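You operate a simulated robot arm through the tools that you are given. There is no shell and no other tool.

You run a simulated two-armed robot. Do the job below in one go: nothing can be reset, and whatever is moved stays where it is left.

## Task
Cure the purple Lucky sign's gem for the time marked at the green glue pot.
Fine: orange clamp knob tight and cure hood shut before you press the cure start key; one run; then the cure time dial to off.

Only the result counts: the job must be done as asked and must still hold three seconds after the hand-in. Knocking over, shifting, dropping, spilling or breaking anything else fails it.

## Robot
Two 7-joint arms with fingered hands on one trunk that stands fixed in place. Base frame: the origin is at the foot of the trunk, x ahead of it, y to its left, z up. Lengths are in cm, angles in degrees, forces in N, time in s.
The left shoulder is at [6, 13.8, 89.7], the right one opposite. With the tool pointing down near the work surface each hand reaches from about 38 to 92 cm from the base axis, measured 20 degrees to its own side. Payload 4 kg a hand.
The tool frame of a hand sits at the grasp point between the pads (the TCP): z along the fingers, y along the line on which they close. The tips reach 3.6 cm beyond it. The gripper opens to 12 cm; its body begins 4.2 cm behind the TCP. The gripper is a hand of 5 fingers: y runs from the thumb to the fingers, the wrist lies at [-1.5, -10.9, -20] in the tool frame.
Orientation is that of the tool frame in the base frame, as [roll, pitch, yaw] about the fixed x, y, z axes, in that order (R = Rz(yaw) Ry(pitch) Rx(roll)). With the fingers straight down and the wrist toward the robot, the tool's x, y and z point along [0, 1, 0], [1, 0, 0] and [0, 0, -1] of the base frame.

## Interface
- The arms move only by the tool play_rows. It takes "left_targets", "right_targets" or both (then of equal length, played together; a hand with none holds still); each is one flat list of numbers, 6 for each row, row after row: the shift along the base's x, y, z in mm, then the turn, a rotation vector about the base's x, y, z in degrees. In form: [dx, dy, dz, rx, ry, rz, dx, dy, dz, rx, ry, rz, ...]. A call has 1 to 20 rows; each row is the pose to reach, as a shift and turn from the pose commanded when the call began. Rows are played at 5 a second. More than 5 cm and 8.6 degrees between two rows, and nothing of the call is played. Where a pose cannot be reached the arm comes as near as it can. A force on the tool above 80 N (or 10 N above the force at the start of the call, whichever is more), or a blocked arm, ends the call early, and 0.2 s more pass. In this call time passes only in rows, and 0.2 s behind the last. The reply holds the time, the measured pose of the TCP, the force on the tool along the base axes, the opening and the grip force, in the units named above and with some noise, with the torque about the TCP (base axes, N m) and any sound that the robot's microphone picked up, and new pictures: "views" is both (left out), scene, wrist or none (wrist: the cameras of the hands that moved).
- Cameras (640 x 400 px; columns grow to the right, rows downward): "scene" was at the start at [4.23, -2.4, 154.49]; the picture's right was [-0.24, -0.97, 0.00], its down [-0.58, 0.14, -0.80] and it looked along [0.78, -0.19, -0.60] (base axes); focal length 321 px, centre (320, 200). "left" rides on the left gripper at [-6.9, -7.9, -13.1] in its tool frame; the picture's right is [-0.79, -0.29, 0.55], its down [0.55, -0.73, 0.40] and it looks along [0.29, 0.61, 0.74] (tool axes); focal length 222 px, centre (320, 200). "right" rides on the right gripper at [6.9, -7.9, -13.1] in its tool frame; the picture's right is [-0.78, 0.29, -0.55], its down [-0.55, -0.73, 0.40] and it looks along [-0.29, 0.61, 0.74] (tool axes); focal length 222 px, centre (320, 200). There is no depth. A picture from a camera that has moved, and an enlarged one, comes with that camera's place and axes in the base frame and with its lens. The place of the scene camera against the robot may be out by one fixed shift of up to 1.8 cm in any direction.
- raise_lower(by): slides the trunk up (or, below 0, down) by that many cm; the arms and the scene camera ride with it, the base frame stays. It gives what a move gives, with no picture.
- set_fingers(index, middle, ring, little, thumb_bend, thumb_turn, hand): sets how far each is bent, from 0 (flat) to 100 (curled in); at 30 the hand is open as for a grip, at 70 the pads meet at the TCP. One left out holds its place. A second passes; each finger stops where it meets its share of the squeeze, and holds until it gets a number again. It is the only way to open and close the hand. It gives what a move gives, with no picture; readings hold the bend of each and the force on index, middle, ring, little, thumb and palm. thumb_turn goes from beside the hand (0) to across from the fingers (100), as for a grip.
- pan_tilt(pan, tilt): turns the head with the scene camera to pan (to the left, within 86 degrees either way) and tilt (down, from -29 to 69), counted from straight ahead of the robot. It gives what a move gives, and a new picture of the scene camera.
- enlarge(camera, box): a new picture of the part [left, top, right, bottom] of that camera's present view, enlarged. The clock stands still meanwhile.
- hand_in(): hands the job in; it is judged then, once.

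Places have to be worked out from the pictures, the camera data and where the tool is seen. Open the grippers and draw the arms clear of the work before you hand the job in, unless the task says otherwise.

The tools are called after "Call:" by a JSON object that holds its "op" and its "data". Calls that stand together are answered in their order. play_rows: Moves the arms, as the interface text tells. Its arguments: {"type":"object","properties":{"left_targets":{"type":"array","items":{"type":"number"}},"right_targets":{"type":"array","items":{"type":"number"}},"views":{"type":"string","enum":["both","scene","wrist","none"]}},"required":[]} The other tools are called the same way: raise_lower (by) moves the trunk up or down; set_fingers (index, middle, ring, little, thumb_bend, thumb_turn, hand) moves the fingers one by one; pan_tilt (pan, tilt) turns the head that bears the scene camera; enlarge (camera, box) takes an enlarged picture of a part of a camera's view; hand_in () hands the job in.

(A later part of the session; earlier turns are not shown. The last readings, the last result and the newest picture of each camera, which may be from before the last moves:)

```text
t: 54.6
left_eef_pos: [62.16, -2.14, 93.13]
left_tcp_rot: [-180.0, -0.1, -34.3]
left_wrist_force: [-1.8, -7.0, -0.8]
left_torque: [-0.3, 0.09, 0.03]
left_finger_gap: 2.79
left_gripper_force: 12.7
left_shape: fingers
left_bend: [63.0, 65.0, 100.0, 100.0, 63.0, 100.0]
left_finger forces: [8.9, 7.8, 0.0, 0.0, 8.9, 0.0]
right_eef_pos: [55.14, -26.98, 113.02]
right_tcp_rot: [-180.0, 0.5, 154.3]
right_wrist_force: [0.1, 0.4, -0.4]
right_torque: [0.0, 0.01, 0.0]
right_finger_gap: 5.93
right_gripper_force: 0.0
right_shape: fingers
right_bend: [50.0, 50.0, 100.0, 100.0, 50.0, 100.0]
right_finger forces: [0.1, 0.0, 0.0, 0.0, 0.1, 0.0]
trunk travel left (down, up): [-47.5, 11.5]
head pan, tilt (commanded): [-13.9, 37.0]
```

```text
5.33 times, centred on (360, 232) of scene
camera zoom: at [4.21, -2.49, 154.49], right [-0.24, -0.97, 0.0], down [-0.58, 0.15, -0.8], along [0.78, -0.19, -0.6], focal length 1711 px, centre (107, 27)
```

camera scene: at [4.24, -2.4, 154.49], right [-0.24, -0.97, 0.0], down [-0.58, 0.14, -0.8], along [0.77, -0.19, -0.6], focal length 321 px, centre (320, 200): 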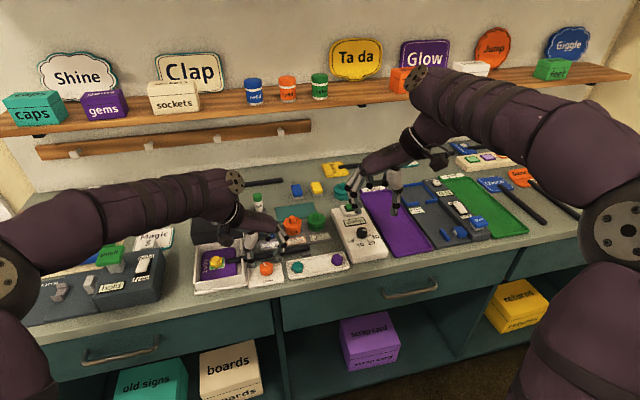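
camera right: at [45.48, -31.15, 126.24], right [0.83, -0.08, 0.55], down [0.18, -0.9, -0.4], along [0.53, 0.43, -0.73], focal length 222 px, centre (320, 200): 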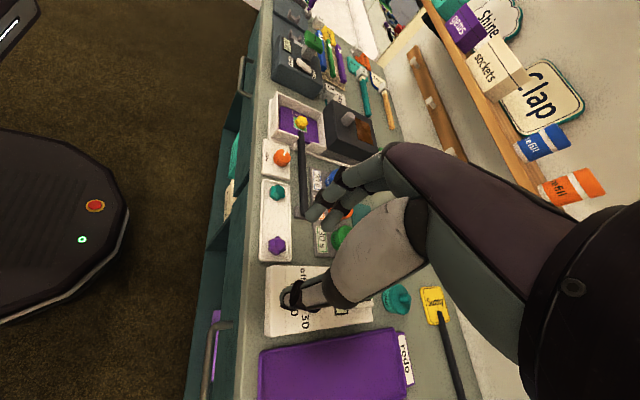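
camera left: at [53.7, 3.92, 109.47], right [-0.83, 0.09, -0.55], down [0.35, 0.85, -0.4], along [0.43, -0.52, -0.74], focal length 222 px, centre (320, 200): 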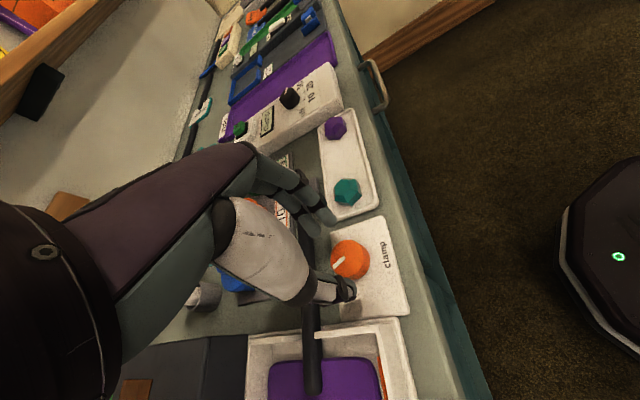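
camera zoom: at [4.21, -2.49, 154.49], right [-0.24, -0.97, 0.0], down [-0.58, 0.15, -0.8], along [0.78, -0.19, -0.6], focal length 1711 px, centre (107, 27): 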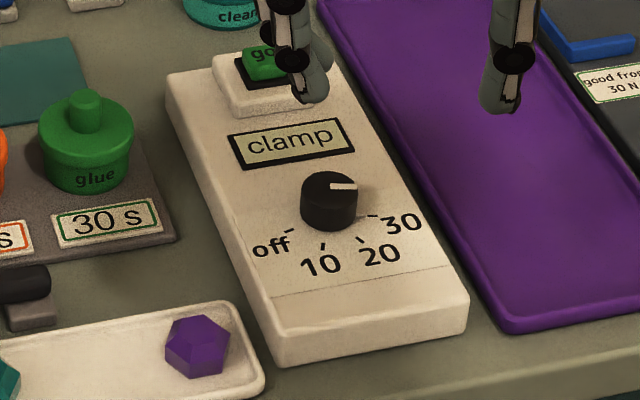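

About 96° turned, still "clamp" on the display, so I continue with another cycle of release, swing back, grip and turn.

Call:
{"op": "set_fingers", "data": {"hand": "left", "index": 54, "middle": 54, "thumb_bend": 54}}

Call:
{"op": "play_rows", "data": {"left_targets": [0, 0, 15, 0, 0, 0, 0, 0, 31, 0, 0, 0, 0, 0, 31, 0, 0, 8, 0, 0, 31, 0, 0, 16, 0, 0, 31, 0, 0, 24, 0, 0, 31, 0, 0, 32, 0, 0, 31, 0, 0, 40, 0, 0, 31, 0, 0, 48, 0, 0, 15, 0, 0, 48, 0, 0, 3, 0, 0, 48, 0, 0, 0, 0, 0, 48, 0, 0, 0, 0, 0, 48], "views": "none"}}

Call:
{"op": "set_fingers", "data": {"hand": "left", "index": 70, "middle": 70, "thumb_bend": 70}}

Call:
{"op": "play_rows", "data": {"left_targets": [0, 0, 0, 0, 0, -8, 0, 0, 0, 0, 0, -16, 0, 0, 0, 0, 0, -24, 0, 0, 0, 0, 0, -32, 0, 0, 0, 0, 0, -40, 0, 0, 0, 0, 0, -48], "views": "none"}}

Call:
{"op": "enlarge", "data": {"camera": "scene", "box": [230, 225, 310, 295]}}

Call:
{"op": "enlarge", "data": {"camera": "scene", "box": [325, 195, 395, 270]}}

```text
t: 55.6
left_eef_pos: [62.23, -2.14, 93.11]
left_tcp_rot: [179.9, 0.1, -33.9]
left_wrist_force: [0.3, 0.0, 0.8]
left_torque: [-0.02, -0.02, -0.06]
left_finger_gap: 4.66
left_gripper_force: 0.5
left_shape: fingers
left_bend: [54.0, 54.0, 100.0, 100.0, 54.0, 100.0]
left_finger forces: [0.4, 0.1, 0.0, 0.1, 0.0, 0.0]
right_eef_pos: [55.2, -26.97, 113.14]
right_tcp_rot: [-179.9, 0.4, 154.3]
right_wrist_force: [-0.4, -0.2, -0.4]
right_torque: [0.0, 0.02, 0.02]
right_finger_gap: 5.93
right_gripper_force: 0.1
right_shape: fingers
right_bend: [50.0, 50.0, 100.0, 100.0, 50.0, 100.0]
right_finger forces: [0.0, 0.0, 0.0, 0.1, 0.1, 0.1]
trunk travel left (down, up): [-47.5, 11.5]
head pan, tilt (commanded): [-13.9, 37.0]
```

```text
t: 58.2
left_eef_pos: [62.38, -2.01, 93.18]
left_tcp_rot: [-179.9, 0.0, 13.9]
left_wrist_force: [0.1, -0.5, -0.4]
left_torque: [0.03, 0.03, -0.01]
left_finger_gap: 4.69
left_gripper_force: 0.0
left_shape: fingers
left_bend: [54.0, 54.0, 100.0, 100.0, 54.0, 100.0]
left_finger forces: [0.0, 0.0, 0.1, 0.0, 0.0, 0.1]
right_eef_pos: [55.26, -27.02, 113.15]
right_tcp_rot: [180.0, 0.4, 154.3]
right_wrist_force: [0.3, -0.7, 0.2]
right_torque: [0.01, -0.04, -0.01]
right_finger_gap: 5.9
right_gripper_force: 0.0
right_shape: fingers
right_bend: [50.0, 50.0, 100.0, 100.0, 50.0, 100.0]
right_finger forces: [0.0, 0.0, 0.0, 0.0, 0.1, 0.0]
trunk travel left (down, up): [-47.5, 11.5]
head pan, tilt (commanded): [-13.9, 37.0]
```

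```text
t: 59.2
left_eef_pos: [62.37, -2.02, 93.16]
left_tcp_rot: [-179.9, 0.2, 14.1]
left_wrist_force: [2.5, -5.0, -1.0]
left_torque: [-0.26, -0.12, 0.01]
left_finger_gap: 2.81
left_gripper_force: 11.6
left_shape: fingers
left_bend: [63.0, 65.0, 100.0, 100.0, 63.0, 100.0]
left_finger forces: [8.4, 6.0, 0.1, 0.0, 8.9, 0.0]
right_eef_pos: [55.31, -26.9, 113.23]
right_tcp_rot: [180.0, 0.4, 154.3]
right_wrist_force: [-0.1, 0.9, -0.5]
right_torque: [0.02, -0.01, -0.02]
right_finger_gap: 5.93
right_gripper_force: 0.0
right_shape: fingers
right_bend: [50.0, 50.0, 100.0, 100.0, 50.0, 100.0]
right_finger forces: [0.0, 0.0, 0.2, 0.1, 0.0, 0.0]
trunk travel left (down, up): [-47.5, 11.5]
head pan, tilt (commanded): [-13.9, 37.0]
```

```text
t: 60.6
left_eef_pos: [62.34, -2.14, 93.19]
left_tcp_rot: [179.9, 0.0, -34.2]
left_wrist_force: [-0.1, -7.4, -2.4]
left_torque: [-0.3, 0.02, 0.06]
left_finger_gap: 2.83
left_gripper_force: 12.1
left_shape: fingers
left_bend: [63.0, 65.0, 100.0, 100.0, 63.0, 100.0]
left_finger forces: [8.5, 7.4, 0.1, 0.0, 8.9, 0.0]
right_eef_pos: [55.26, -27.07, 113.14]
right_tcp_rot: [180.0, 0.4, 154.4]
right_wrist_force: [-0.3, 0.1, 0.7]
right_torque: [-0.01, 0.01, 0.03]
right_finger_gap: 5.95
right_gripper_force: 0.1
right_shape: fingers
right_bend: [50.0, 50.0, 100.0, 100.0, 50.0, 100.0]
right_finger forces: [0.0, 0.1, 0.0, 0.1, 0.0, 0.0]
trunk travel left (down, up): [-47.5, 11.5]
head pan, tilt (commanded): [-13.9, 37.0]
```

```text
5.71 times, centred on (270, 260) of scene
camera zoom: at [4.24, -2.49, 154.49], right [-0.24, -0.97, 0.0], down [-0.58, 0.15, -0.8], along [0.77, -0.19, -0.6], focal length 1833 px, centre (606, -143)
```

zoom: 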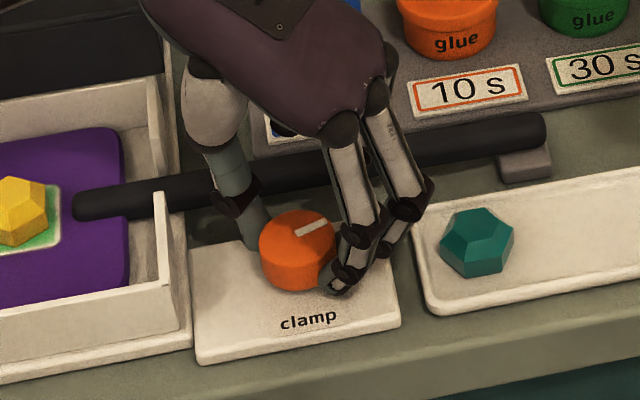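

```text
5.33 times, centred on (360, 232) of scene
camera zoom: at [4.24, -2.49, 154.49], right [-0.24, -0.97, 0.0], down [-0.58, 0.15, -0.8], along [0.77, -0.19, -0.6], focal length 1711 px, centre (107, 27)
```

zoom: 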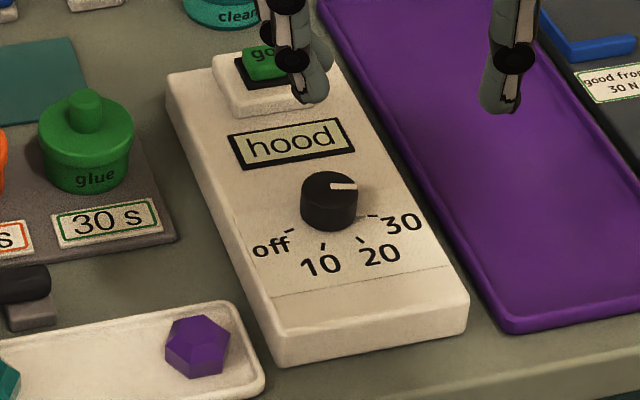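

The display now says "hood", so the clamp counts as tight. I do one more partial stroke of about 24° to make sure it is snug and not marginal, watching the torque.

Call:
{"op": "set_fingers", "data": {"hand": "left", "index": 54, "middle": 54, "thumb_bend": 54}}

Call:
{"op": "play_rows", "data": {"left_targets": [0, 0, 15, 0, 0, 0, 0, 0, 31, 0, 0, 0, 0, 0, 31, 0, 0, 8, 0, 0, 31, 0, 0, 16, 0, 0, 31, 0, 0, 24, 0, 0, 31, 0, 0, 32, 0, 0, 15, 0, 0, 32, 0, 0, 3, 0, 0, 32, 0, 0, 0, 0, 0, 32, 0, 0, 0, 0, 0, 32], "views": "none"}}

Call:
{"op": "enlarge", "data": {"camera": "scene", "box": [230, 225, 310, 295]}}

Call:
{"op": "enlarge", "data": {"camera": "scene", "box": [325, 195, 395, 270]}}

Call:
{"op": "set_fingers", "data": {"hand": "left", "index": 70, "middle": 70, "thumb_bend": 70}}

Call:
{"op": "play_rows", "data": {"left_targets": [0, 0, 0, 0, 0, -6, 0, 0, 0, 0, 0, -12, 0, 0, 0, 0, 0, -18, 0, 0, 0, 0, 0, -24, 0, 0, 0, 0, 0, -30], "views": "none"}}

Call:
{"op": "enlarge", "data": {"camera": "scene", "box": [230, 225, 310, 295]}}

```text
t: 61.6
left_eef_pos: [62.2, -2.1, 93.22]
left_tcp_rot: [179.9, 0.0, -34.1]
left_wrist_force: [1.0, 0.1, -0.1]
left_torque: [0.01, 0.03, 0.01]
left_finger_gap: 4.71
left_gripper_force: 0.1
left_shape: fingers
left_bend: [54.0, 54.0, 100.0, 100.0, 54.0, 100.0]
left_finger forces: [0.0, 0.0, 0.0, 0.0, 0.1, 0.1]
right_eef_pos: [55.22, -27.04, 113.17]
right_tcp_rot: [-179.9, 0.4, 154.3]
right_wrist_force: [0.1, 0.2, -0.4]
right_torque: [0.01, 0.0, 0.0]
right_finger_gap: 5.94
right_gripper_force: 0.1
right_shape: fingers
right_bend: [50.0, 50.0, 100.0, 100.0, 50.0, 100.0]
right_finger forces: [0.1, 0.0, 0.0, 0.0, 0.0, 0.0]
trunk travel left (down, up): [-47.5, 11.5]
head pan, tilt (commanded): [-13.9, 37.0]
```

```text
t: 63.8
left_eef_pos: [62.31, -2.05, 93.1]
left_tcp_rot: [180.0, 0.1, -2.0]
left_wrist_force: [0.4, -0.5, 0.6]
left_torque: [-0.05, 0.0, -0.02]
left_finger_gap: 4.7
left_gripper_force: 0.1
left_shape: fingers
left_bend: [54.0, 54.0, 100.0, 100.0, 54.0, 100.0]
left_finger forces: [0.3, 0.0, 0.0, 0.0, 0.1, 0.0]
right_eef_pos: [55.14, -27.01, 113.12]
right_tcp_rot: [-179.9, 0.4, 154.3]
right_wrist_force: [-0.1, -0.6, 0.2]
right_torque: [0.02, 0.02, 0.01]
right_finger_gap: 5.93
right_gripper_force: 0.1
right_shape: fingers
right_bend: [50.0, 50.0, 100.0, 100.0, 50.0, 100.0]
right_finger forces: [0.0, 0.0, 0.0, 0.1, 0.0, 0.0]
trunk travel left (down, up): [-47.5, 11.5]
head pan, tilt (commanded): [-13.9, 37.0]
```

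```text
5.71 times, centred on (270, 260) of scene
camera zoom: at [4.24, -2.41, 154.49], right [-0.24, -0.97, 0.0], down [-0.58, 0.14, -0.8], along [0.77, -0.19, -0.6], focal length 1833 px, centre (606, -143)
```

zoom: 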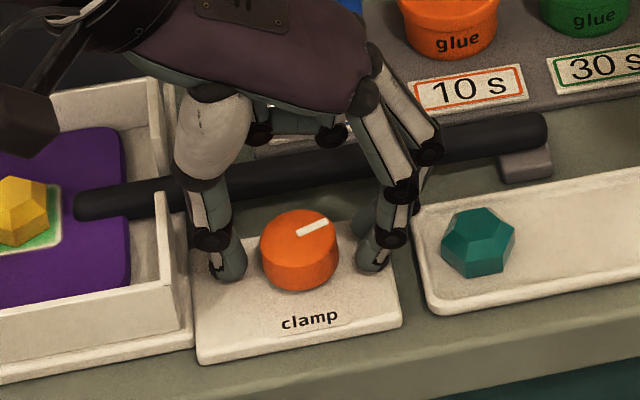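

```text
5.33 times, centred on (360, 232) of scene
camera zoom: at [4.24, -2.41, 154.49], right [-0.24, -0.97, 0.0], down [-0.58, 0.14, -0.8], along [0.77, -0.19, -0.6], focal length 1711 px, centre (107, 27)
```

zoom: 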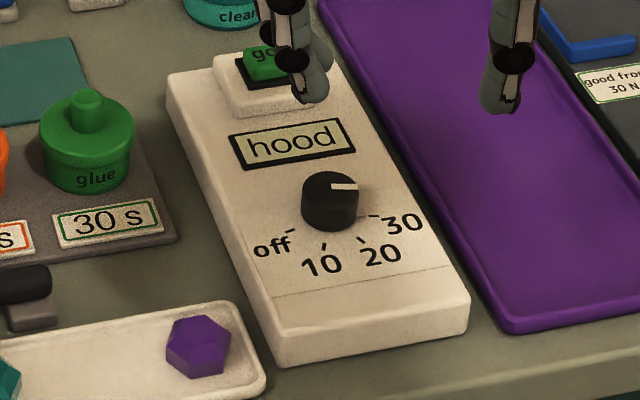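

```text
t: 64.8
left_eef_pos: [62.34, -2.17, 92.99]
left_tcp_rot: [180.0, 0.1, -2.1]
left_wrist_force: [0.9, -5.8, -1.0]
left_torque: [-0.25, -0.04, 0.01]
left_finger_gap: 2.78
left_gripper_force: 11.8
left_shape: fingers
left_bend: [63.0, 65.0, 100.0, 100.0, 63.0, 100.0]
left_finger forces: [8.4, 6.3, 0.1, 0.0, 9.1, 0.1]
right_eef_pos: [55.25, -26.95, 113.28]
right_tcp_rot: [179.9, 0.3, 154.3]
right_wrist_force: [0.3, -0.2, 1.3]
right_torque: [-0.01, 0.02, -0.01]
right_finger_gap: 5.93
right_gripper_force: 0.1
right_shape: fingers
right_bend: [50.0, 50.0, 100.0, 100.0, 50.0, 100.0]
right_finger forces: [0.0, 0.0, 0.0, 0.0, 0.0, 0.0]
trunk travel left (down, up): [-47.5, 11.5]
head pan, tilt (commanded): [-13.9, 37.0]
```

```text
t: 66.0
left_eef_pos: [62.47, -2.22, 93.03]
left_tcp_rot: [179.9, 0.0, -31.9]
left_wrist_force: [11.0, -11.4, -3.5]
left_torque: [-0.44, -0.33, 0.45]
left_finger_gap: 2.77
left_gripper_force: 17.7
left_shape: fingers
left_bend: [62.0, 67.0, 100.0, 100.0, 64.0, 99.0]
left_finger forces: [9.4, 15.5, 0.0, 0.0, 10.5, 0.0]
right_eef_pos: [55.41, -27.05, 113.0]
right_tcp_rot: [179.9, 0.3, 154.4]
right_wrist_force: [1.1, -0.8, -0.6]
right_torque: [-0.02, -0.03, 0.02]
right_finger_gap: 5.91
right_gripper_force: 0.0
right_shape: fingers
right_bend: [50.0, 50.0, 100.0, 100.0, 50.0, 100.0]
right_finger forces: [0.0, 0.0, 0.0, 0.0, 0.1, 0.0]
trunk travel left (down, up): [-47.5, 11.5]
head pan, tilt (commanded): [-13.9, 37.0]
```

```text
5.71 times, centred on (270, 260) of scene
camera zoom: at [4.4, -2.53, 154.48], right [-0.24, -0.97, 0.0], down [-0.59, 0.15, -0.8], along [0.77, -0.19, -0.6], focal length 1833 px, centre (606, -143)
```

zoom: 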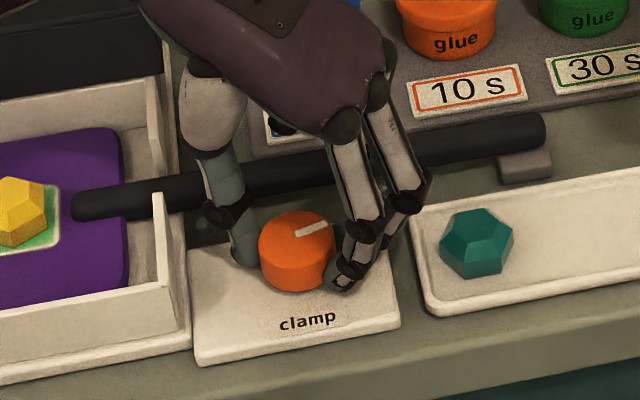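

The torque rose to 0.45 N·m with the mark at its stop, so the clamp is tight. I open the fingers, lift straight up and swing the hand back.

Call:
{"op": "set_fingers", "data": {"hand": "left", "index": 52, "middle": 52, "thumb_bend": 52}}

Call:
{"op": "play_rows", "data": {"left_targets": [0, 0, 15, 0, 0, 0, 0, 0, 35, 0, 0, 0, 0, 0, 70, 0, 0, 0, 0, 0, 110, 0, 0, 8, 0, 0, 150, 0, 0, 16, 0, 0, 190, 0, 0, 24, 0, 20, 220, 0, 0, 32, 0, 40, 240, 0, 0, 40, 0, 60, 250, 0, 0, 48, 0, 80, 250, 0, 0, 56, 0, 100, 250, 0, 0, 64, 0, 100, 250, 0, 0, 72, 0, 100, 250, 0, 0, 80, 0, 100, 250, 0, 0, 88, 0, 100, 250, 0, 0, 96, 0, 100, 250, 0, 0, 104, 0, 100, 250, 0, 0, 112, 0, 100, 250, 0, 0, 120, 0, 100, 250, 0, 0, 122], "views": "both"}}

Call:
{"op": "enlarge", "data": {"camera": "scene", "box": [180, 170, 300, 300]}}

Call:
{"op": "enlarge", "data": {"camera": "left", "box": [280, 120, 480, 320]}}

Call:
{"op": "enlarge", "data": {"camera": "right", "box": [240, 60, 400, 200]}}

Call:
{"op": "enlarge", "data": {"camera": "scene", "box": [325, 195, 395, 270]}}

```text
t: 67.0
left_eef_pos: [62.31, -2.07, 93.25]
left_tcp_rot: [-180.0, -0.1, -32.0]
left_wrist_force: [-0.2, -0.1, 1.0]
left_torque: [-0.02, 0.01, 0.01]
left_finger_gap: 5.3
left_gripper_force: 0.0
left_shape: fingers
left_bend: [52.0, 52.0, 100.0, 100.0, 52.0, 100.0]
left_finger forces: [0.0, 0.1, 0.0, 0.1, 0.0, 0.0]
right_eef_pos: [55.2, -27.04, 113.18]
right_tcp_rot: [180.0, 0.4, 154.3]
right_wrist_force: [-0.7, -0.2, -0.9]
right_torque: [0.0, 0.03, -0.03]
right_finger_gap: 5.93
right_gripper_force: 0.2
right_shape: fingers
right_bend: [50.0, 50.0, 100.0, 100.0, 50.0, 100.0]
right_finger forces: [0.0, 0.1, 0.1, 0.0, 0.0, 0.0]
trunk travel left (down, up): [-47.5, 11.5]
head pan, tilt (commanded): [-13.9, 37.0]
```

```text
t: 71.0
left_eef_pos: [62.29, 7.85, 118.08]
left_tcp_rot: [-180.0, 0.0, 90.1]
left_wrist_force: [-0.5, 0.2, -0.5]
left_torque: [0.03, -0.01, 0.0]
left_finger_gap: 5.33
left_gripper_force: 0.0
left_shape: fingers
left_bend: [52.0, 52.0, 100.0, 100.0, 52.0, 100.0]
left_finger forces: [0.1, 0.0, 0.0, 0.1, 0.0, 0.0]
right_eef_pos: [55.19, -26.92, 113.19]
right_tcp_rot: [180.0, 0.5, 154.3]
right_wrist_force: [0.8, -0.2, 0.4]
right_torque: [-0.02, -0.04, 0.02]
right_finger_gap: 5.94
right_gripper_force: 0.0
right_shape: fingers
right_bend: [50.0, 50.0, 100.0, 100.0, 50.0, 100.0]
right_finger forces: [0.1, 0.0, 0.0, 0.0, 0.0, 0.0]
trunk travel left (down, up): [-47.5, 11.5]
head pan, tilt (commanded): [-13.9, 37.0]
camera scene: at [4.24, -2.4, 154.49], right [-0.24, -0.97, 0.0], down [-0.58, 0.14, -0.8], along [0.77, -0.19, -0.6], focal length 321 px, centre (320, 200)
camera left: at [54.37, 0.92, 131.32], right [-0.29, -0.79, -0.55], down [-0.74, 0.55, -0.4], along [0.61, 0.29, -0.74], focal length 222 px, centre (320, 200)
```

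scene: 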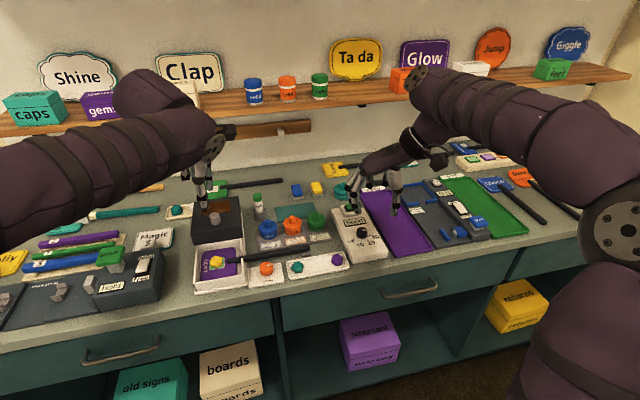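
left: 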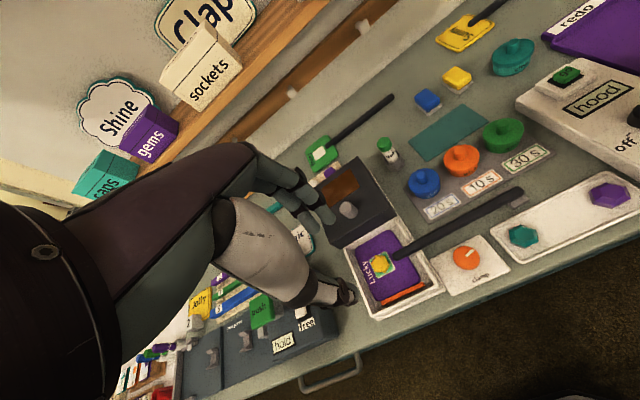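

```text
3.08 times, centred on (240, 235) of scene
camera zoom: at [4.24, -2.4, 154.49], right [-0.24, -0.97, 0.0], down [-0.58, 0.14, -0.8], along [0.77, -0.19, -0.6], focal length 987 px, centre (566, 92)
```

zoom: 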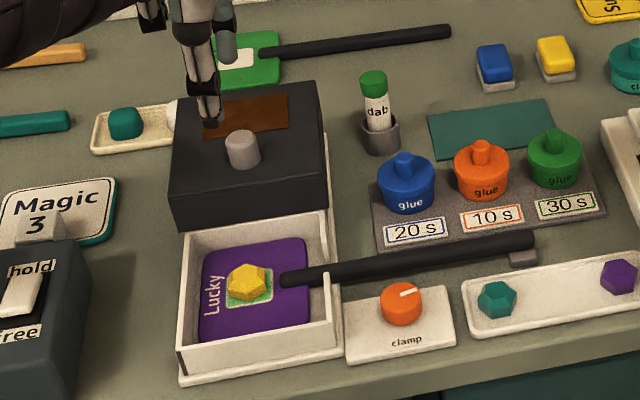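

```text
2.00 times, centred on (380, 220) of left
camera zoom: at [54.37, 0.92, 131.32], right [-0.29, -0.79, -0.55], down [-0.74, 0.55, -0.4], along [0.61, 0.29, -0.74], focal length 444 px, centre (200, 160)
```

zoom: 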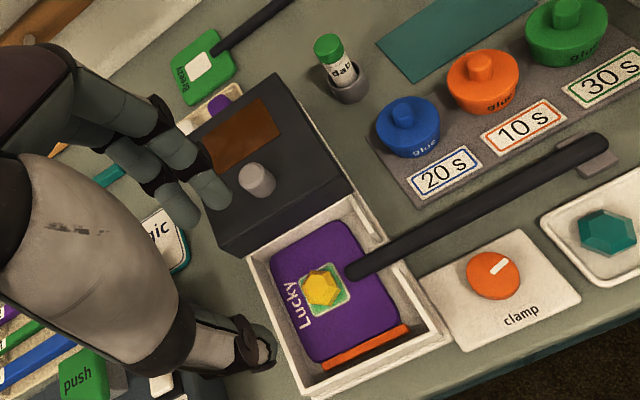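

```text
2.86 times, centred on (320, 130) of right
camera zoom: at [45.47, -31.05, 126.25], right [0.83, -0.08, 0.55], down [0.18, -0.9, -0.39], along [0.53, 0.43, -0.73], focal length 635 px, centre (320, 400)
```

zoom: 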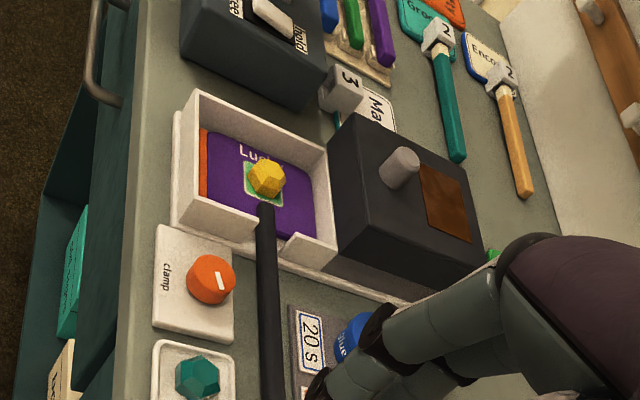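

```text
5.33 times, centred on (360, 232) of scene
camera zoom: at [4.24, -2.4, 154.49], right [-0.24, -0.97, 0.0], down [-0.58, 0.14, -0.8], along [0.77, -0.19, -0.6], focal length 1711 px, centre (107, 27)
```

zoom: 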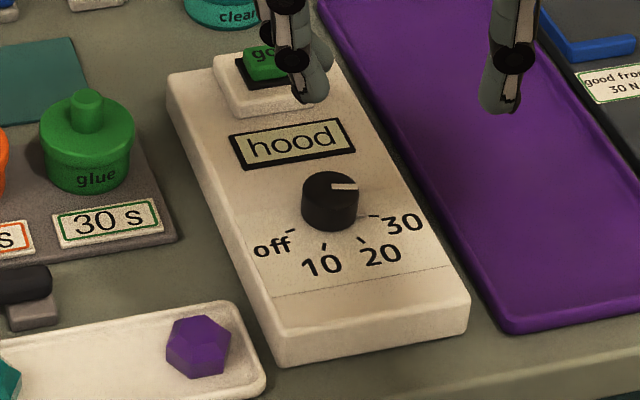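

The clamp is at its stop and a red jaw now holds the sign. Next is the hood: I place its grey grip knob at (75.4, 8.9) with its top at z≈99.7 and about 2.9 cm wide. I bring the left pinch above it.

Call:
{"op": "play_rows", "data": {"left_targets": [30, 3, -15, 0, 0, 0, 60, 5, -40, 0, 0, 0, 90, 8, -70, 0, 0, 0, 115, 10, -95, 0, 0, 0, 131, 10.5, -115, 0, 0, 0, 131, 10.5, -115, 0, 0, 0], "views": "both"}}

Call:
{"op": "enlarge", "data": {"camera": "left", "box": [220, 140, 420, 320]}}

Call:
{"op": "enlarge", "data": {"camera": "right", "box": [260, 60, 400, 180]}}

Call:
{"op": "enlarge", "data": {"camera": "scene", "box": [180, 150, 290, 260]}}

```text
t: 72.4
left_eef_pos: [75.47, 8.89, 106.6]
left_tcp_rot: [179.9, 0.0, 90.0]
left_wrist_force: [-1.1, 0.4, -0.7]
left_torque: [-0.01, -0.03, -0.01]
left_finger_gap: 5.35
left_gripper_force: 0.0
left_shape: fingers
left_bend: [52.0, 52.0, 100.0, 100.0, 52.0, 100.0]
left_finger forces: [0.0, 0.1, 0.1, 0.1, 0.0, 0.0]
right_eef_pos: [55.18, -27.03, 113.16]
right_tcp_rot: [180.0, 0.4, 154.3]
right_wrist_force: [0.3, -0.6, -0.3]
right_torque: [-0.01, -0.02, -0.03]
right_finger_gap: 5.93
right_gripper_force: 0.1
right_shape: fingers
right_bend: [50.0, 50.0, 100.0, 100.0, 50.0, 100.0]
right_finger forces: [0.1, 0.0, 0.1, 0.0, 0.0, 0.0]
trunk travel left (down, up): [-47.5, 11.5]
head pan, tilt (commanded): [-13.9, 37.0]
camera scene: at [4.21, -2.4, 154.49], right [-0.24, -0.97, 0.0], down [-0.58, 0.14, -0.8], along [0.78, -0.19, -0.6], focal length 321 px, centre (320, 200)
camera left: at [67.6, 1.93, 119.87], right [-0.29, -0.79, -0.55], down [-0.73, 0.55, -0.4], along [0.61, 0.29, -0.74], focal length 222 px, centre (320, 200)
```

scene: 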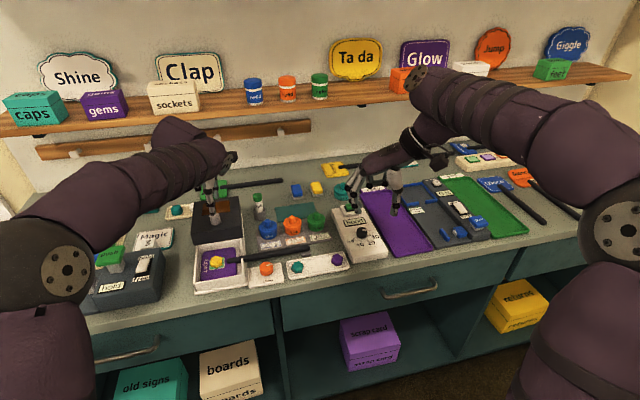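
left: 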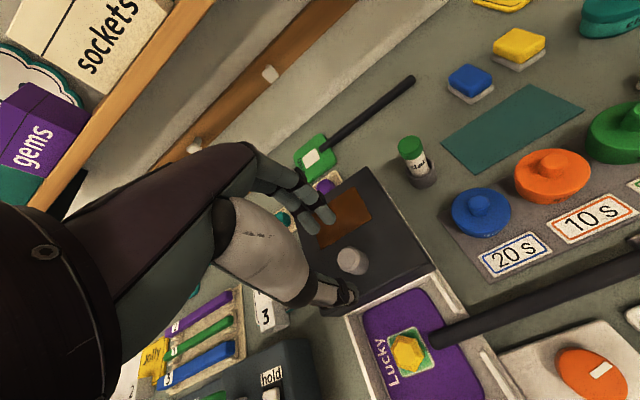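

```text
2.22 times, centred on (320, 230) of left
camera zoom: at [67.6, 1.93, 119.87], right [-0.29, -0.79, -0.55], down [-0.73, 0.55, -0.4], along [0.61, 0.29, -0.74], focal length 494 px, centre (320, 133)
```

zoom: 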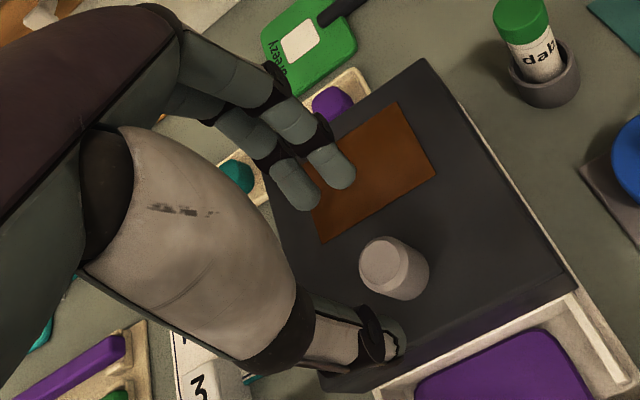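

```text
3.33 times, centred on (330, 120) of right
camera zoom: at [45.44, -31.05, 126.26], right [0.83, -0.08, 0.55], down [0.18, -0.9, -0.39], along [0.53, 0.43, -0.73], focal length 740 px, centre (287, 467)
```

zoom: 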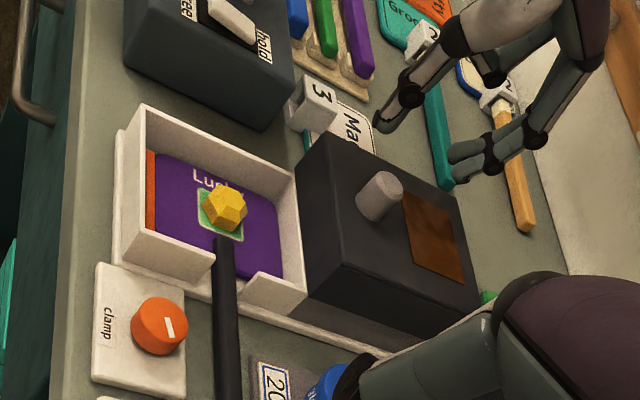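

```text
3.64 times, centred on (235, 205) of scene
camera zoom: at [4.21, -2.4, 154.49], right [-0.24, -0.97, 0.0], down [-0.58, 0.14, -0.8], along [0.78, -0.19, -0.6], focal length 1167 px, centre (629, 182)
```

zoom: 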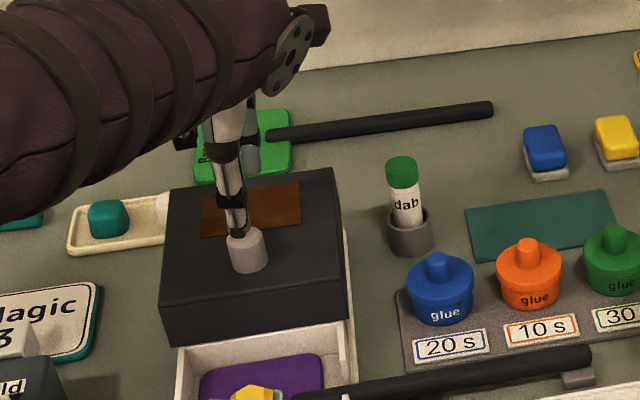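

The left hand is above the hood knob; the estimates agree to within 5 mm and the open pinch has 1.2 cm of margin each side. I lower it to z≈102.5.

Call:
{"op": "play_rows", "data": {"left_targets": [2, 1, -15, 0, 0, 0, 2, 1, -30, 0, 0, 0, 2, 1, -41, 0, 0, 0, 2, 1, -41, 0, 0, 0], "views": "none"}}

Call:
{"op": "enlarge", "data": {"camera": "left", "box": [220, 140, 420, 320]}}

Call:
{"op": "enlarge", "data": {"camera": "right", "box": [290, 60, 390, 160]}}

Call:
{"op": "enlarge", "data": {"camera": "scene", "box": [190, 170, 270, 250]}}

```text
t: 73.4
left_eef_pos: [75.58, 8.94, 102.51]
left_tcp_rot: [179.9, -0.1, 90.0]
left_wrist_force: [-1.1, 0.5, -0.5]
left_torque: [0.02, 0.02, 0.02]
left_finger_gap: 5.32
left_gripper_force: 0.1
left_shape: fingers
left_bend: [52.0, 52.0, 100.0, 100.0, 52.0, 100.0]
left_finger forces: [0.0, 0.0, 0.0, 0.0, 0.0, 0.1]
right_eef_pos: [55.25, -26.85, 113.18]
right_tcp_rot: [-180.0, 0.5, 154.3]
right_wrist_force: [0.4, -0.6, -0.2]
right_torque: [-0.01, 0.01, -0.05]
right_finger_gap: 5.93
right_gripper_force: 0.1
right_shape: fingers
right_bend: [50.0, 50.0, 100.0, 100.0, 50.0, 100.0]
right_finger forces: [0.1, 0.0, 0.1, 0.0, 0.0, 0.1]
trunk travel left (down, up): [-47.5, 11.5]
head pan, tilt (commanded): [-13.9, 37.0]
```

```text
2.22 times, centred on (320, 230) of left
camera zoom: at [67.73, 2.04, 115.72], right [-0.29, -0.79, -0.55], down [-0.73, 0.55, -0.4], along [0.61, 0.29, -0.74], focal length 494 px, centre (320, 133)
```

zoom: 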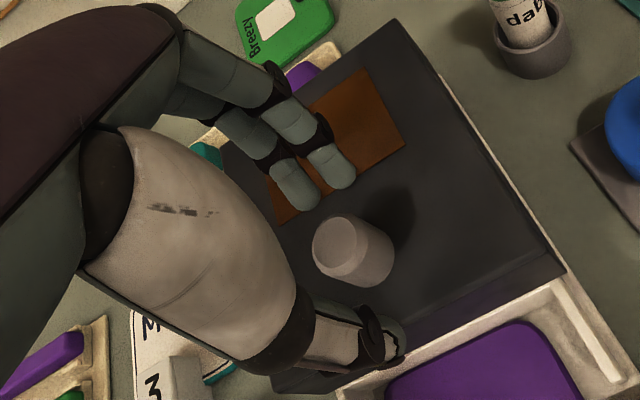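

```text
4.00 times, centred on (340, 110) of right
camera zoom: at [45.46, -31.06, 126.25], right [0.83, -0.08, 0.55], down [0.18, -0.9, -0.39], along [0.53, 0.43, -0.73], focal length 888 px, centre (240, 560)
```

zoom: 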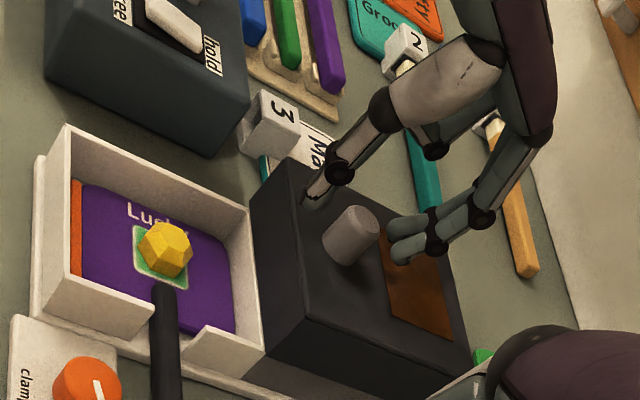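

```text
5.00 times, centred on (230, 210) of scene
camera zoom: at [4.23, -2.4, 154.49], right [-0.24, -0.97, 0.0], down [-0.58, 0.14, -0.8], along [0.77, -0.19, -0.6], focal length 1604 px, centre (770, 150)
```

zoom: 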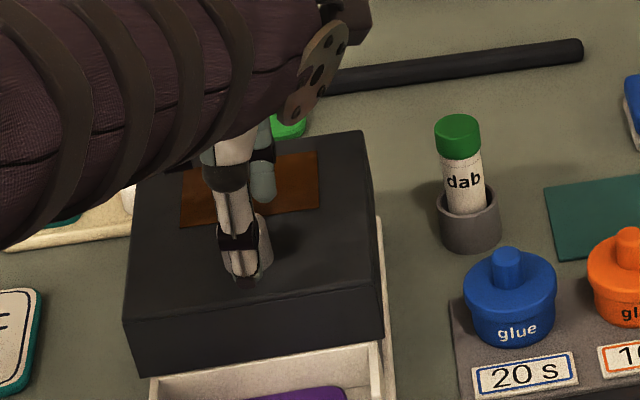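

The knob is between the fingers and thumb. I close the pinch on the hood knob.

Call:
{"op": "set_fingers", "data": {"hand": "left", "index": 60, "middle": 60, "thumb_bend": 60}}

Call:
{"op": "set_fingers", "data": {"hand": "left", "index": 72, "middle": 72, "thumb_bend": 72}}

Call:
{"op": "enlarge", "data": {"camera": "left", "box": [220, 140, 420, 320]}}

Call:
{"op": "enlarge", "data": {"camera": "right", "box": [290, 60, 390, 160]}}

```text
t: 74.4
left_eef_pos: [75.59, 9.01, 102.5]
left_tcp_rot: [-180.0, 0.1, 90.0]
left_wrist_force: [1.4, -0.3, 0.0]
left_torque: [0.02, -0.01, -0.01]
left_finger_gap: 3.04
left_gripper_force: 0.0
left_shape: fingers
left_bend: [60.0, 60.0, 100.0, 100.0, 60.0, 100.0]
left_finger forces: [0.1, 0.3, 0.1, 0.1, 0.1, 0.1]
right_eef_pos: [55.23, -26.91, 113.06]
right_tcp_rot: [-180.0, 0.3, 154.3]
right_wrist_force: [0.4, 0.0, -0.3]
right_torque: [-0.01, 0.0, -0.01]
right_finger_gap: 5.95
right_gripper_force: 0.0
right_shape: fingers
right_bend: [50.0, 50.0, 100.0, 100.0, 50.0, 100.0]
right_finger forces: [0.1, 0.1, 0.0, 0.0, 0.1, 0.0]
trunk travel left (down, up): [-47.5, 11.5]
head pan, tilt (commanded): [-13.9, 37.0]
```

```text
t: 75.4
left_eef_pos: [75.63, 9.0, 102.52]
left_tcp_rot: [-180.0, 0.1, 90.0]
left_wrist_force: [-0.1, -0.6, 2.8]
left_torque: [0.03, 0.02, -0.03]
left_finger_gap: 0.99
left_gripper_force: 10.0
left_shape: fingers
left_bend: [71.0, 66.0, 100.0, 100.0, 67.0, 100.0]
left_finger forces: [4.6, 6.3, 0.0, 0.1, 9.5, 0.0]
right_eef_pos: [55.22, -26.95, 113.11]
right_tcp_rot: [180.0, 0.4, 154.3]
right_wrist_force: [-0.5, -0.8, 0.5]
right_torque: [-0.01, 0.05, -0.01]
right_finger_gap: 5.94
right_gripper_force: 0.0
right_shape: fingers
right_bend: [50.0, 50.0, 100.0, 100.0, 50.0, 100.0]
right_finger forces: [0.0, 0.0, 0.1, 0.1, 0.0, 0.1]
trunk travel left (down, up): [-47.5, 11.5]
head pan, tilt (commanded): [-13.9, 37.0]
```

```text
2.22 times, centred on (320, 230) of left
camera zoom: at [67.72, 2.02, 115.75], right [-0.29, -0.79, -0.55], down [-0.73, 0.55, -0.4], along [0.61, 0.29, -0.74], focal length 494 px, centre (320, 133)
```

zoom: 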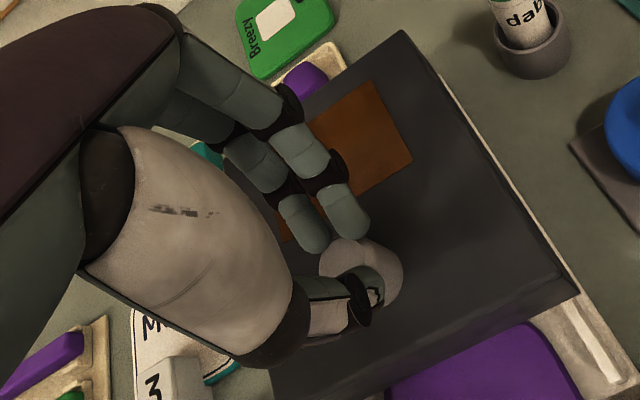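

```text
4.00 times, centred on (340, 110) of right
camera zoom: at [45.45, -31.07, 126.25], right [0.83, -0.08, 0.55], down [0.18, -0.9, -0.39], along [0.53, 0.43, -0.73], focal length 888 px, centre (240, 560)
```

zoom: 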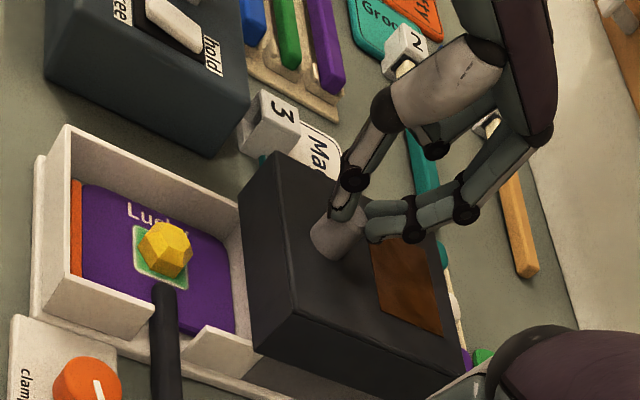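

The squeeze already slid the hood a few millimetres toward me, so it slides freely along −x. I pull the knob toward the robot in small steps.

Call:
{"op": "play_rows", "data": {"left_targets": [-8, 0, 0, 0, 0, 0, -16, 0, 0, 0, 0, 0, -24, 0, 0, 0, 0, 0, -32, 0, 0, 0, 0, 0, -40, 0, 0, 0, 0, 0], "views": "none"}}

Call:
{"op": "enlarge", "data": {"camera": "right", "box": [260, 60, 400, 180]}}

Call:
{"op": "enlarge", "data": {"camera": "left", "box": [220, 140, 420, 320]}}

Call:
{"op": "enlarge", "data": {"camera": "scene", "box": [180, 170, 300, 300]}}

```text
t: 76.6
left_eef_pos: [71.6, 9.01, 102.51]
left_tcp_rot: [179.9, 0.1, 90.0]
left_wrist_force: [0.4, -1.0, 4.6]
left_torque: [-0.05, 0.09, 0.0]
left_finger_gap: 1.01
left_gripper_force: 10.8
left_shape: fingers
left_bend: [71.0, 66.0, 100.0, 100.0, 67.0, 100.0]
left_finger forces: [4.5, 6.1, 0.0, 0.0, 10.8, 0.0]
right_eef_pos: [55.34, -27.1, 113.26]
right_tcp_rot: [-180.0, 0.4, 154.3]
right_wrist_force: [-0.5, 0.0, 0.0]
right_torque: [0.01, 0.02, -0.01]
right_finger_gap: 5.94
right_gripper_force: 0.1
right_shape: fingers
right_bend: [50.0, 50.0, 100.0, 100.0, 50.0, 100.0]
right_finger forces: [0.0, 0.1, 0.0, 0.0, 0.0, 0.0]
trunk travel left (down, up): [-47.5, 11.5]
head pan, tilt (commanded): [-13.9, 37.0]
```

```text
3.33 times, centred on (330, 120) of right
camera zoom: at [45.42, -31.08, 126.26], right [0.83, -0.08, 0.55], down [0.18, -0.9, -0.39], along [0.53, 0.43, -0.73], focal length 740 px, centre (287, 467)
```

zoom: 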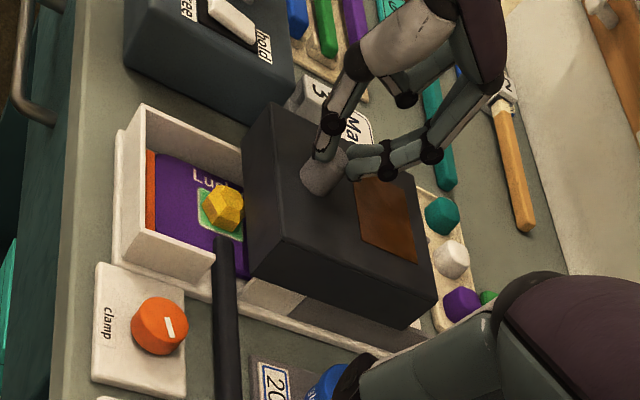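

```text
2.22 times, centred on (320, 230) of left
camera zoom: at [63.67, 2.03, 115.74], right [-0.29, -0.79, -0.55], down [-0.73, 0.55, -0.4], along [0.61, 0.29, -0.74], focal length 494 px, centre (320, 133)
```

zoom: 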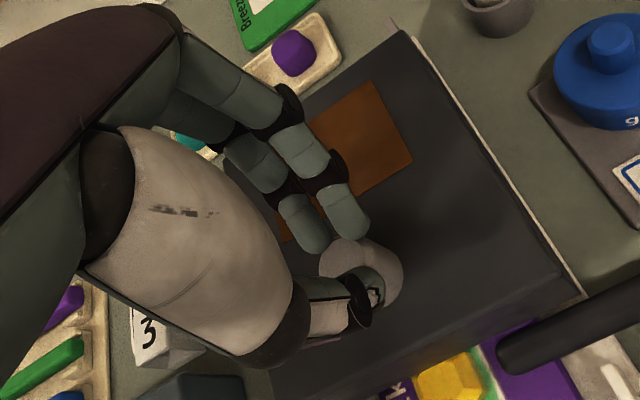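

```text
3.08 times, centred on (240, 235) of scene
camera zoom: at [4.18, -2.43, 154.49], right [-0.24, -0.97, 0.0], down [-0.58, 0.14, -0.8], along [0.78, -0.19, -0.6], focal length 987 px, centre (566, 92)
```

zoom: 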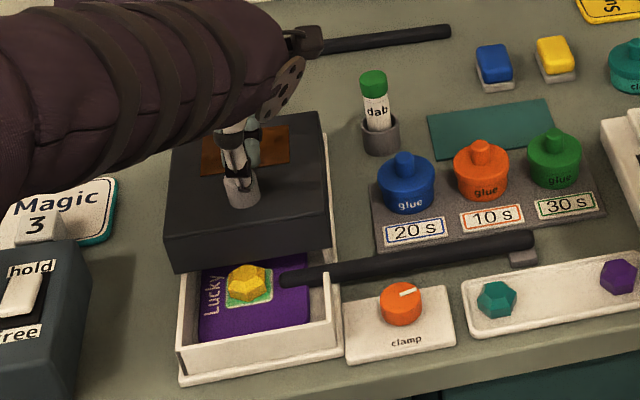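

The hood slides smoothly with negligible force. I continue pulling 4 cm more, checking for any contact with the gem.

Call:
{"op": "play_rows", "data": {"left_targets": [-8, 0, 0, 0, 0, 0, -16, 0, 0, 0, 0, 0, -24, 0, 0, 0, 0, 0, -32, 0, 0, 0, 0, 0, -40, 0, 0, 0, 0, 0], "views": "none"}}

Call:
{"op": "enlarge", "data": {"camera": "right", "box": [260, 60, 400, 180]}}

Call:
{"op": "enlarge", "data": {"camera": "scene", "box": [180, 170, 300, 300]}}

```text
t: 77.8
left_eef_pos: [67.57, 9.01, 102.46]
left_tcp_rot: [179.9, -0.1, 90.0]
left_wrist_force: [-0.3, -5.7, 3.8]
left_torque: [-0.22, 0.05, -0.05]
left_finger_gap: 0.99
left_gripper_force: 10.9
left_shape: fingers
left_bend: [71.0, 66.0, 100.0, 100.0, 67.0, 100.0]
left_finger forces: [5.1, 5.7, 0.0, 0.0, 10.6, 0.0]
right_eef_pos: [55.12, -27.06, 113.19]
right_tcp_rot: [179.9, 0.4, 154.3]
right_wrist_force: [0.4, 0.9, -1.1]
right_torque: [0.01, -0.01, -0.01]
right_finger_gap: 5.92
right_gripper_force: 0.1
right_shape: fingers
right_bend: [50.0, 50.0, 100.0, 100.0, 50.0, 100.0]
right_finger forces: [0.1, 0.1, 0.1, 0.0, 0.0, 0.0]
trunk travel left (down, up): [-47.5, 11.5]
head pan, tilt (commanded): [-13.9, 37.0]
```

```text
3.33 times, centred on (330, 120) of right
camera zoom: at [45.42, -31.13, 126.25], right [0.83, -0.08, 0.55], down [0.18, -0.9, -0.39], along [0.53, 0.43, -0.73], focal length 740 px, centre (287, 467)
```

zoom: 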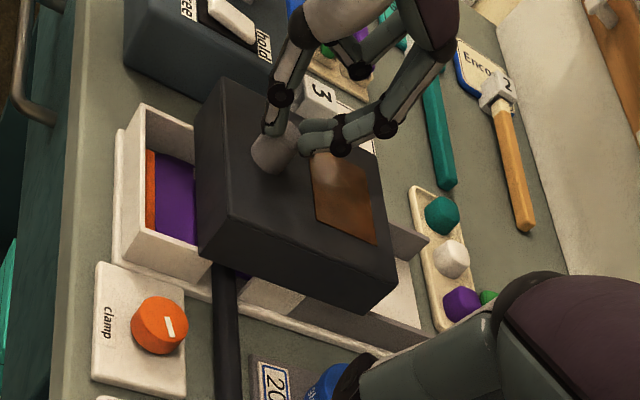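

```text
3.08 times, centred on (240, 235) of scene
camera zoom: at [4.19, -2.49, 154.49], right [-0.24, -0.97, 0.0], down [-0.58, 0.15, -0.8], along [0.78, -0.19, -0.6], focal length 987 px, centre (566, 92)
```

zoom: 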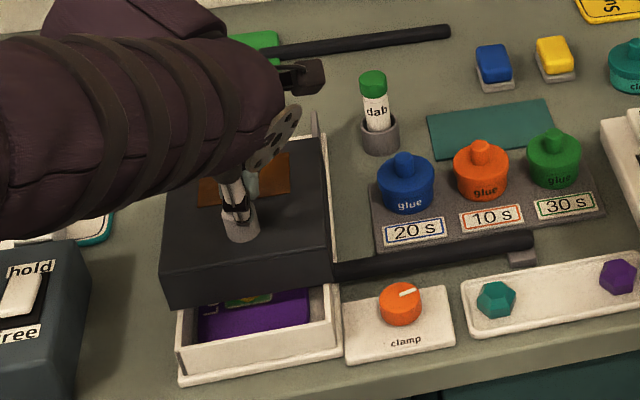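

It continues smoothly, with about 3–4 cm left to the front wall. I pull 24 mm more and check.

Call:
{"op": "play_rows", "data": {"left_targets": [-6, 0, 0, 0, 0, 0, -12, 0, 0, 0, 0, 0, -18, 0, 0, 0, 0, 0, -24, 0, 0, 0, 0, 0], "views": "none"}}

Call:
{"op": "enlarge", "data": {"camera": "right", "box": [240, 60, 380, 180]}}

Call:
{"op": "enlarge", "data": {"camera": "scene", "box": [180, 170, 300, 300]}}

Call:
{"op": "enlarge", "data": {"camera": "scene", "box": [325, 195, 395, 270]}}

```text
t: 78.8
left_eef_pos: [65.07, 9.14, 102.53]
left_tcp_rot: [-180.0, 0.0, 90.0]
left_wrist_force: [-0.7, -3.9, 3.0]
left_torque: [-0.11, 0.03, -0.01]
left_finger_gap: 1.03
left_gripper_force: 10.1
left_shape: fingers
left_bend: [71.0, 66.0, 100.0, 100.0, 67.0, 100.0]
left_finger forces: [4.5, 6.0, 0.0, 0.1, 10.2, 0.0]
right_eef_pos: [55.17, -26.91, 113.19]
right_tcp_rot: [-180.0, 0.3, 154.3]
right_wrist_force: [-0.5, -0.1, 0.2]
right_torque: [0.01, -0.02, -0.02]
right_finger_gap: 5.94
right_gripper_force: 0.1
right_shape: fingers
right_bend: [50.0, 50.0, 100.0, 100.0, 50.0, 100.0]
right_finger forces: [0.0, 0.1, 0.0, 0.0, 0.0, 0.0]
trunk travel left (down, up): [-47.5, 11.5]
head pan, tilt (commanded): [-13.9, 37.0]
```

```text
3.33 times, centred on (310, 120) of right
camera zoom: at [45.43, -31.08, 126.26], right [0.83, -0.08, 0.55], down [0.18, -0.9, -0.39], along [0.53, 0.43, -0.73], focal length 740 px, centre (353, 467)
```

zoom: 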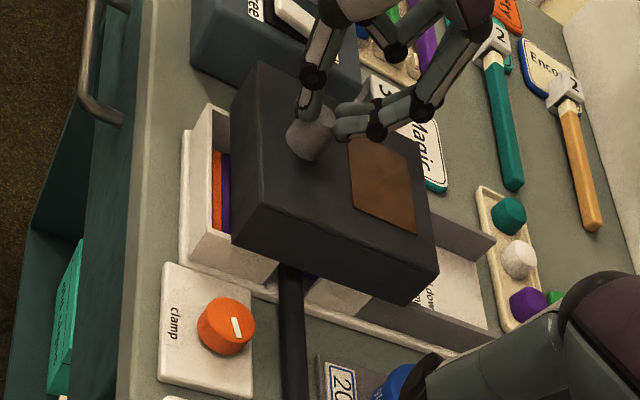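

```text
3.08 times, centred on (240, 235) of scene
camera zoom: at [4.19, -2.44, 154.49], right [-0.24, -0.97, 0.0], down [-0.58, 0.14, -0.8], along [0.78, -0.19, -0.6], focal length 987 px, centre (566, 92)
```

zoom: 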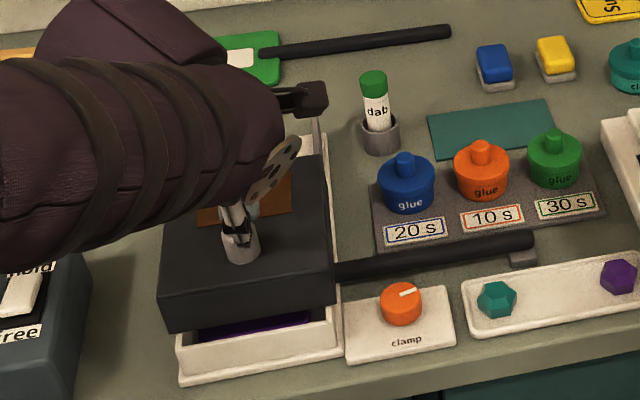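

```text
5.33 times, centred on (360, 232) of scene
camera zoom: at [4.19, -2.44, 154.49], right [-0.24, -0.97, 0.0], down [-0.58, 0.14, -0.8], along [0.78, -0.19, -0.6], focal length 1711 px, centre (107, 27)
```

zoom: 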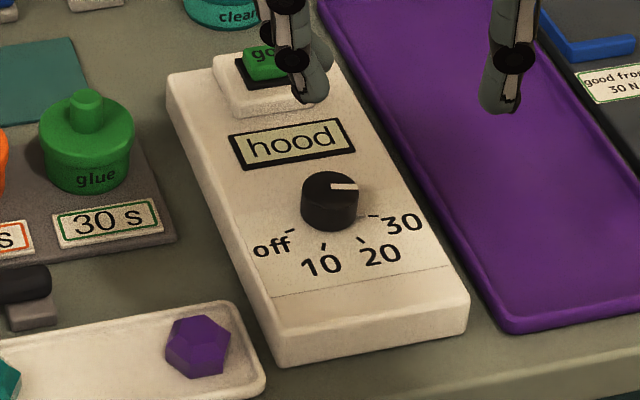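

Some lettering has appeared on the tray base behind the hood. I zoom in to read it before going on.

Call:
{"op": "enlarge", "data": {"camera": "right", "box": [320, 110, 400, 180]}}

Call:
{"op": "enlarge", "data": {"camera": "scene", "box": [225, 190, 265, 240]}}

Call:
{"op": "enlarge", "data": {"camera": "left", "box": [260, 60, 460, 260]}}

```text
5.71 times, centred on (360, 145) of right
camera zoom: at [45.43, -31.08, 126.26], right [0.83, -0.08, 0.55], down [0.18, -0.9, -0.39], along [0.53, 0.43, -0.73], focal length 1269 px, centre (91, 514)
```

zoom: 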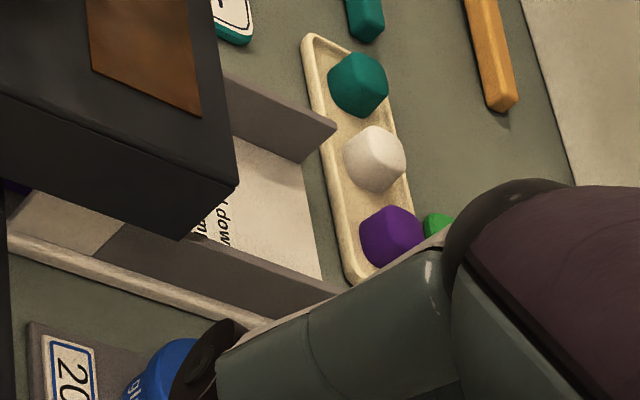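

```text
8.00 times, centred on (245, 215) of scene
camera zoom: at [4.19, -2.44, 154.49], right [-0.24, -0.97, 0.0], down [-0.58, 0.14, -0.8], along [0.78, -0.19, -0.6], focal length 2566 px, centre (920, 80)
```

zoom: 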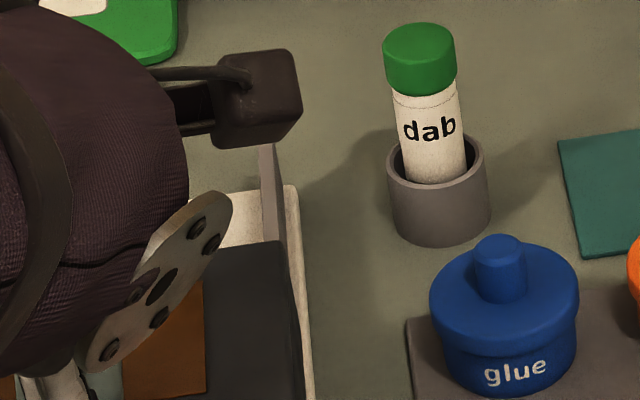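

```text
2.00 times, centred on (360, 160) of left
camera zoom: at [57.25, 2.07, 115.76], right [-0.29, -0.78, -0.55], down [-0.73, 0.55, -0.4], along [0.61, 0.29, -0.74], focal length 444 px, centre (240, 280)
```

zoom: 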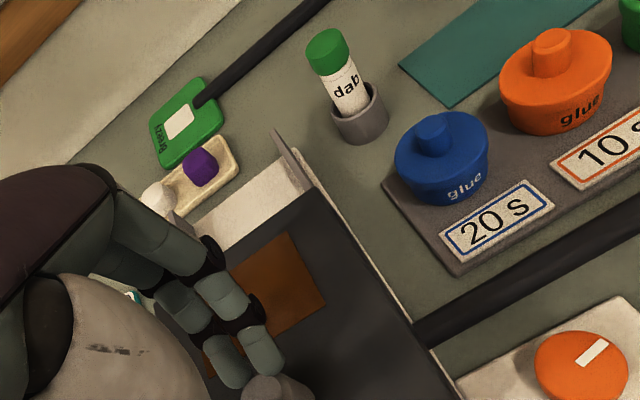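

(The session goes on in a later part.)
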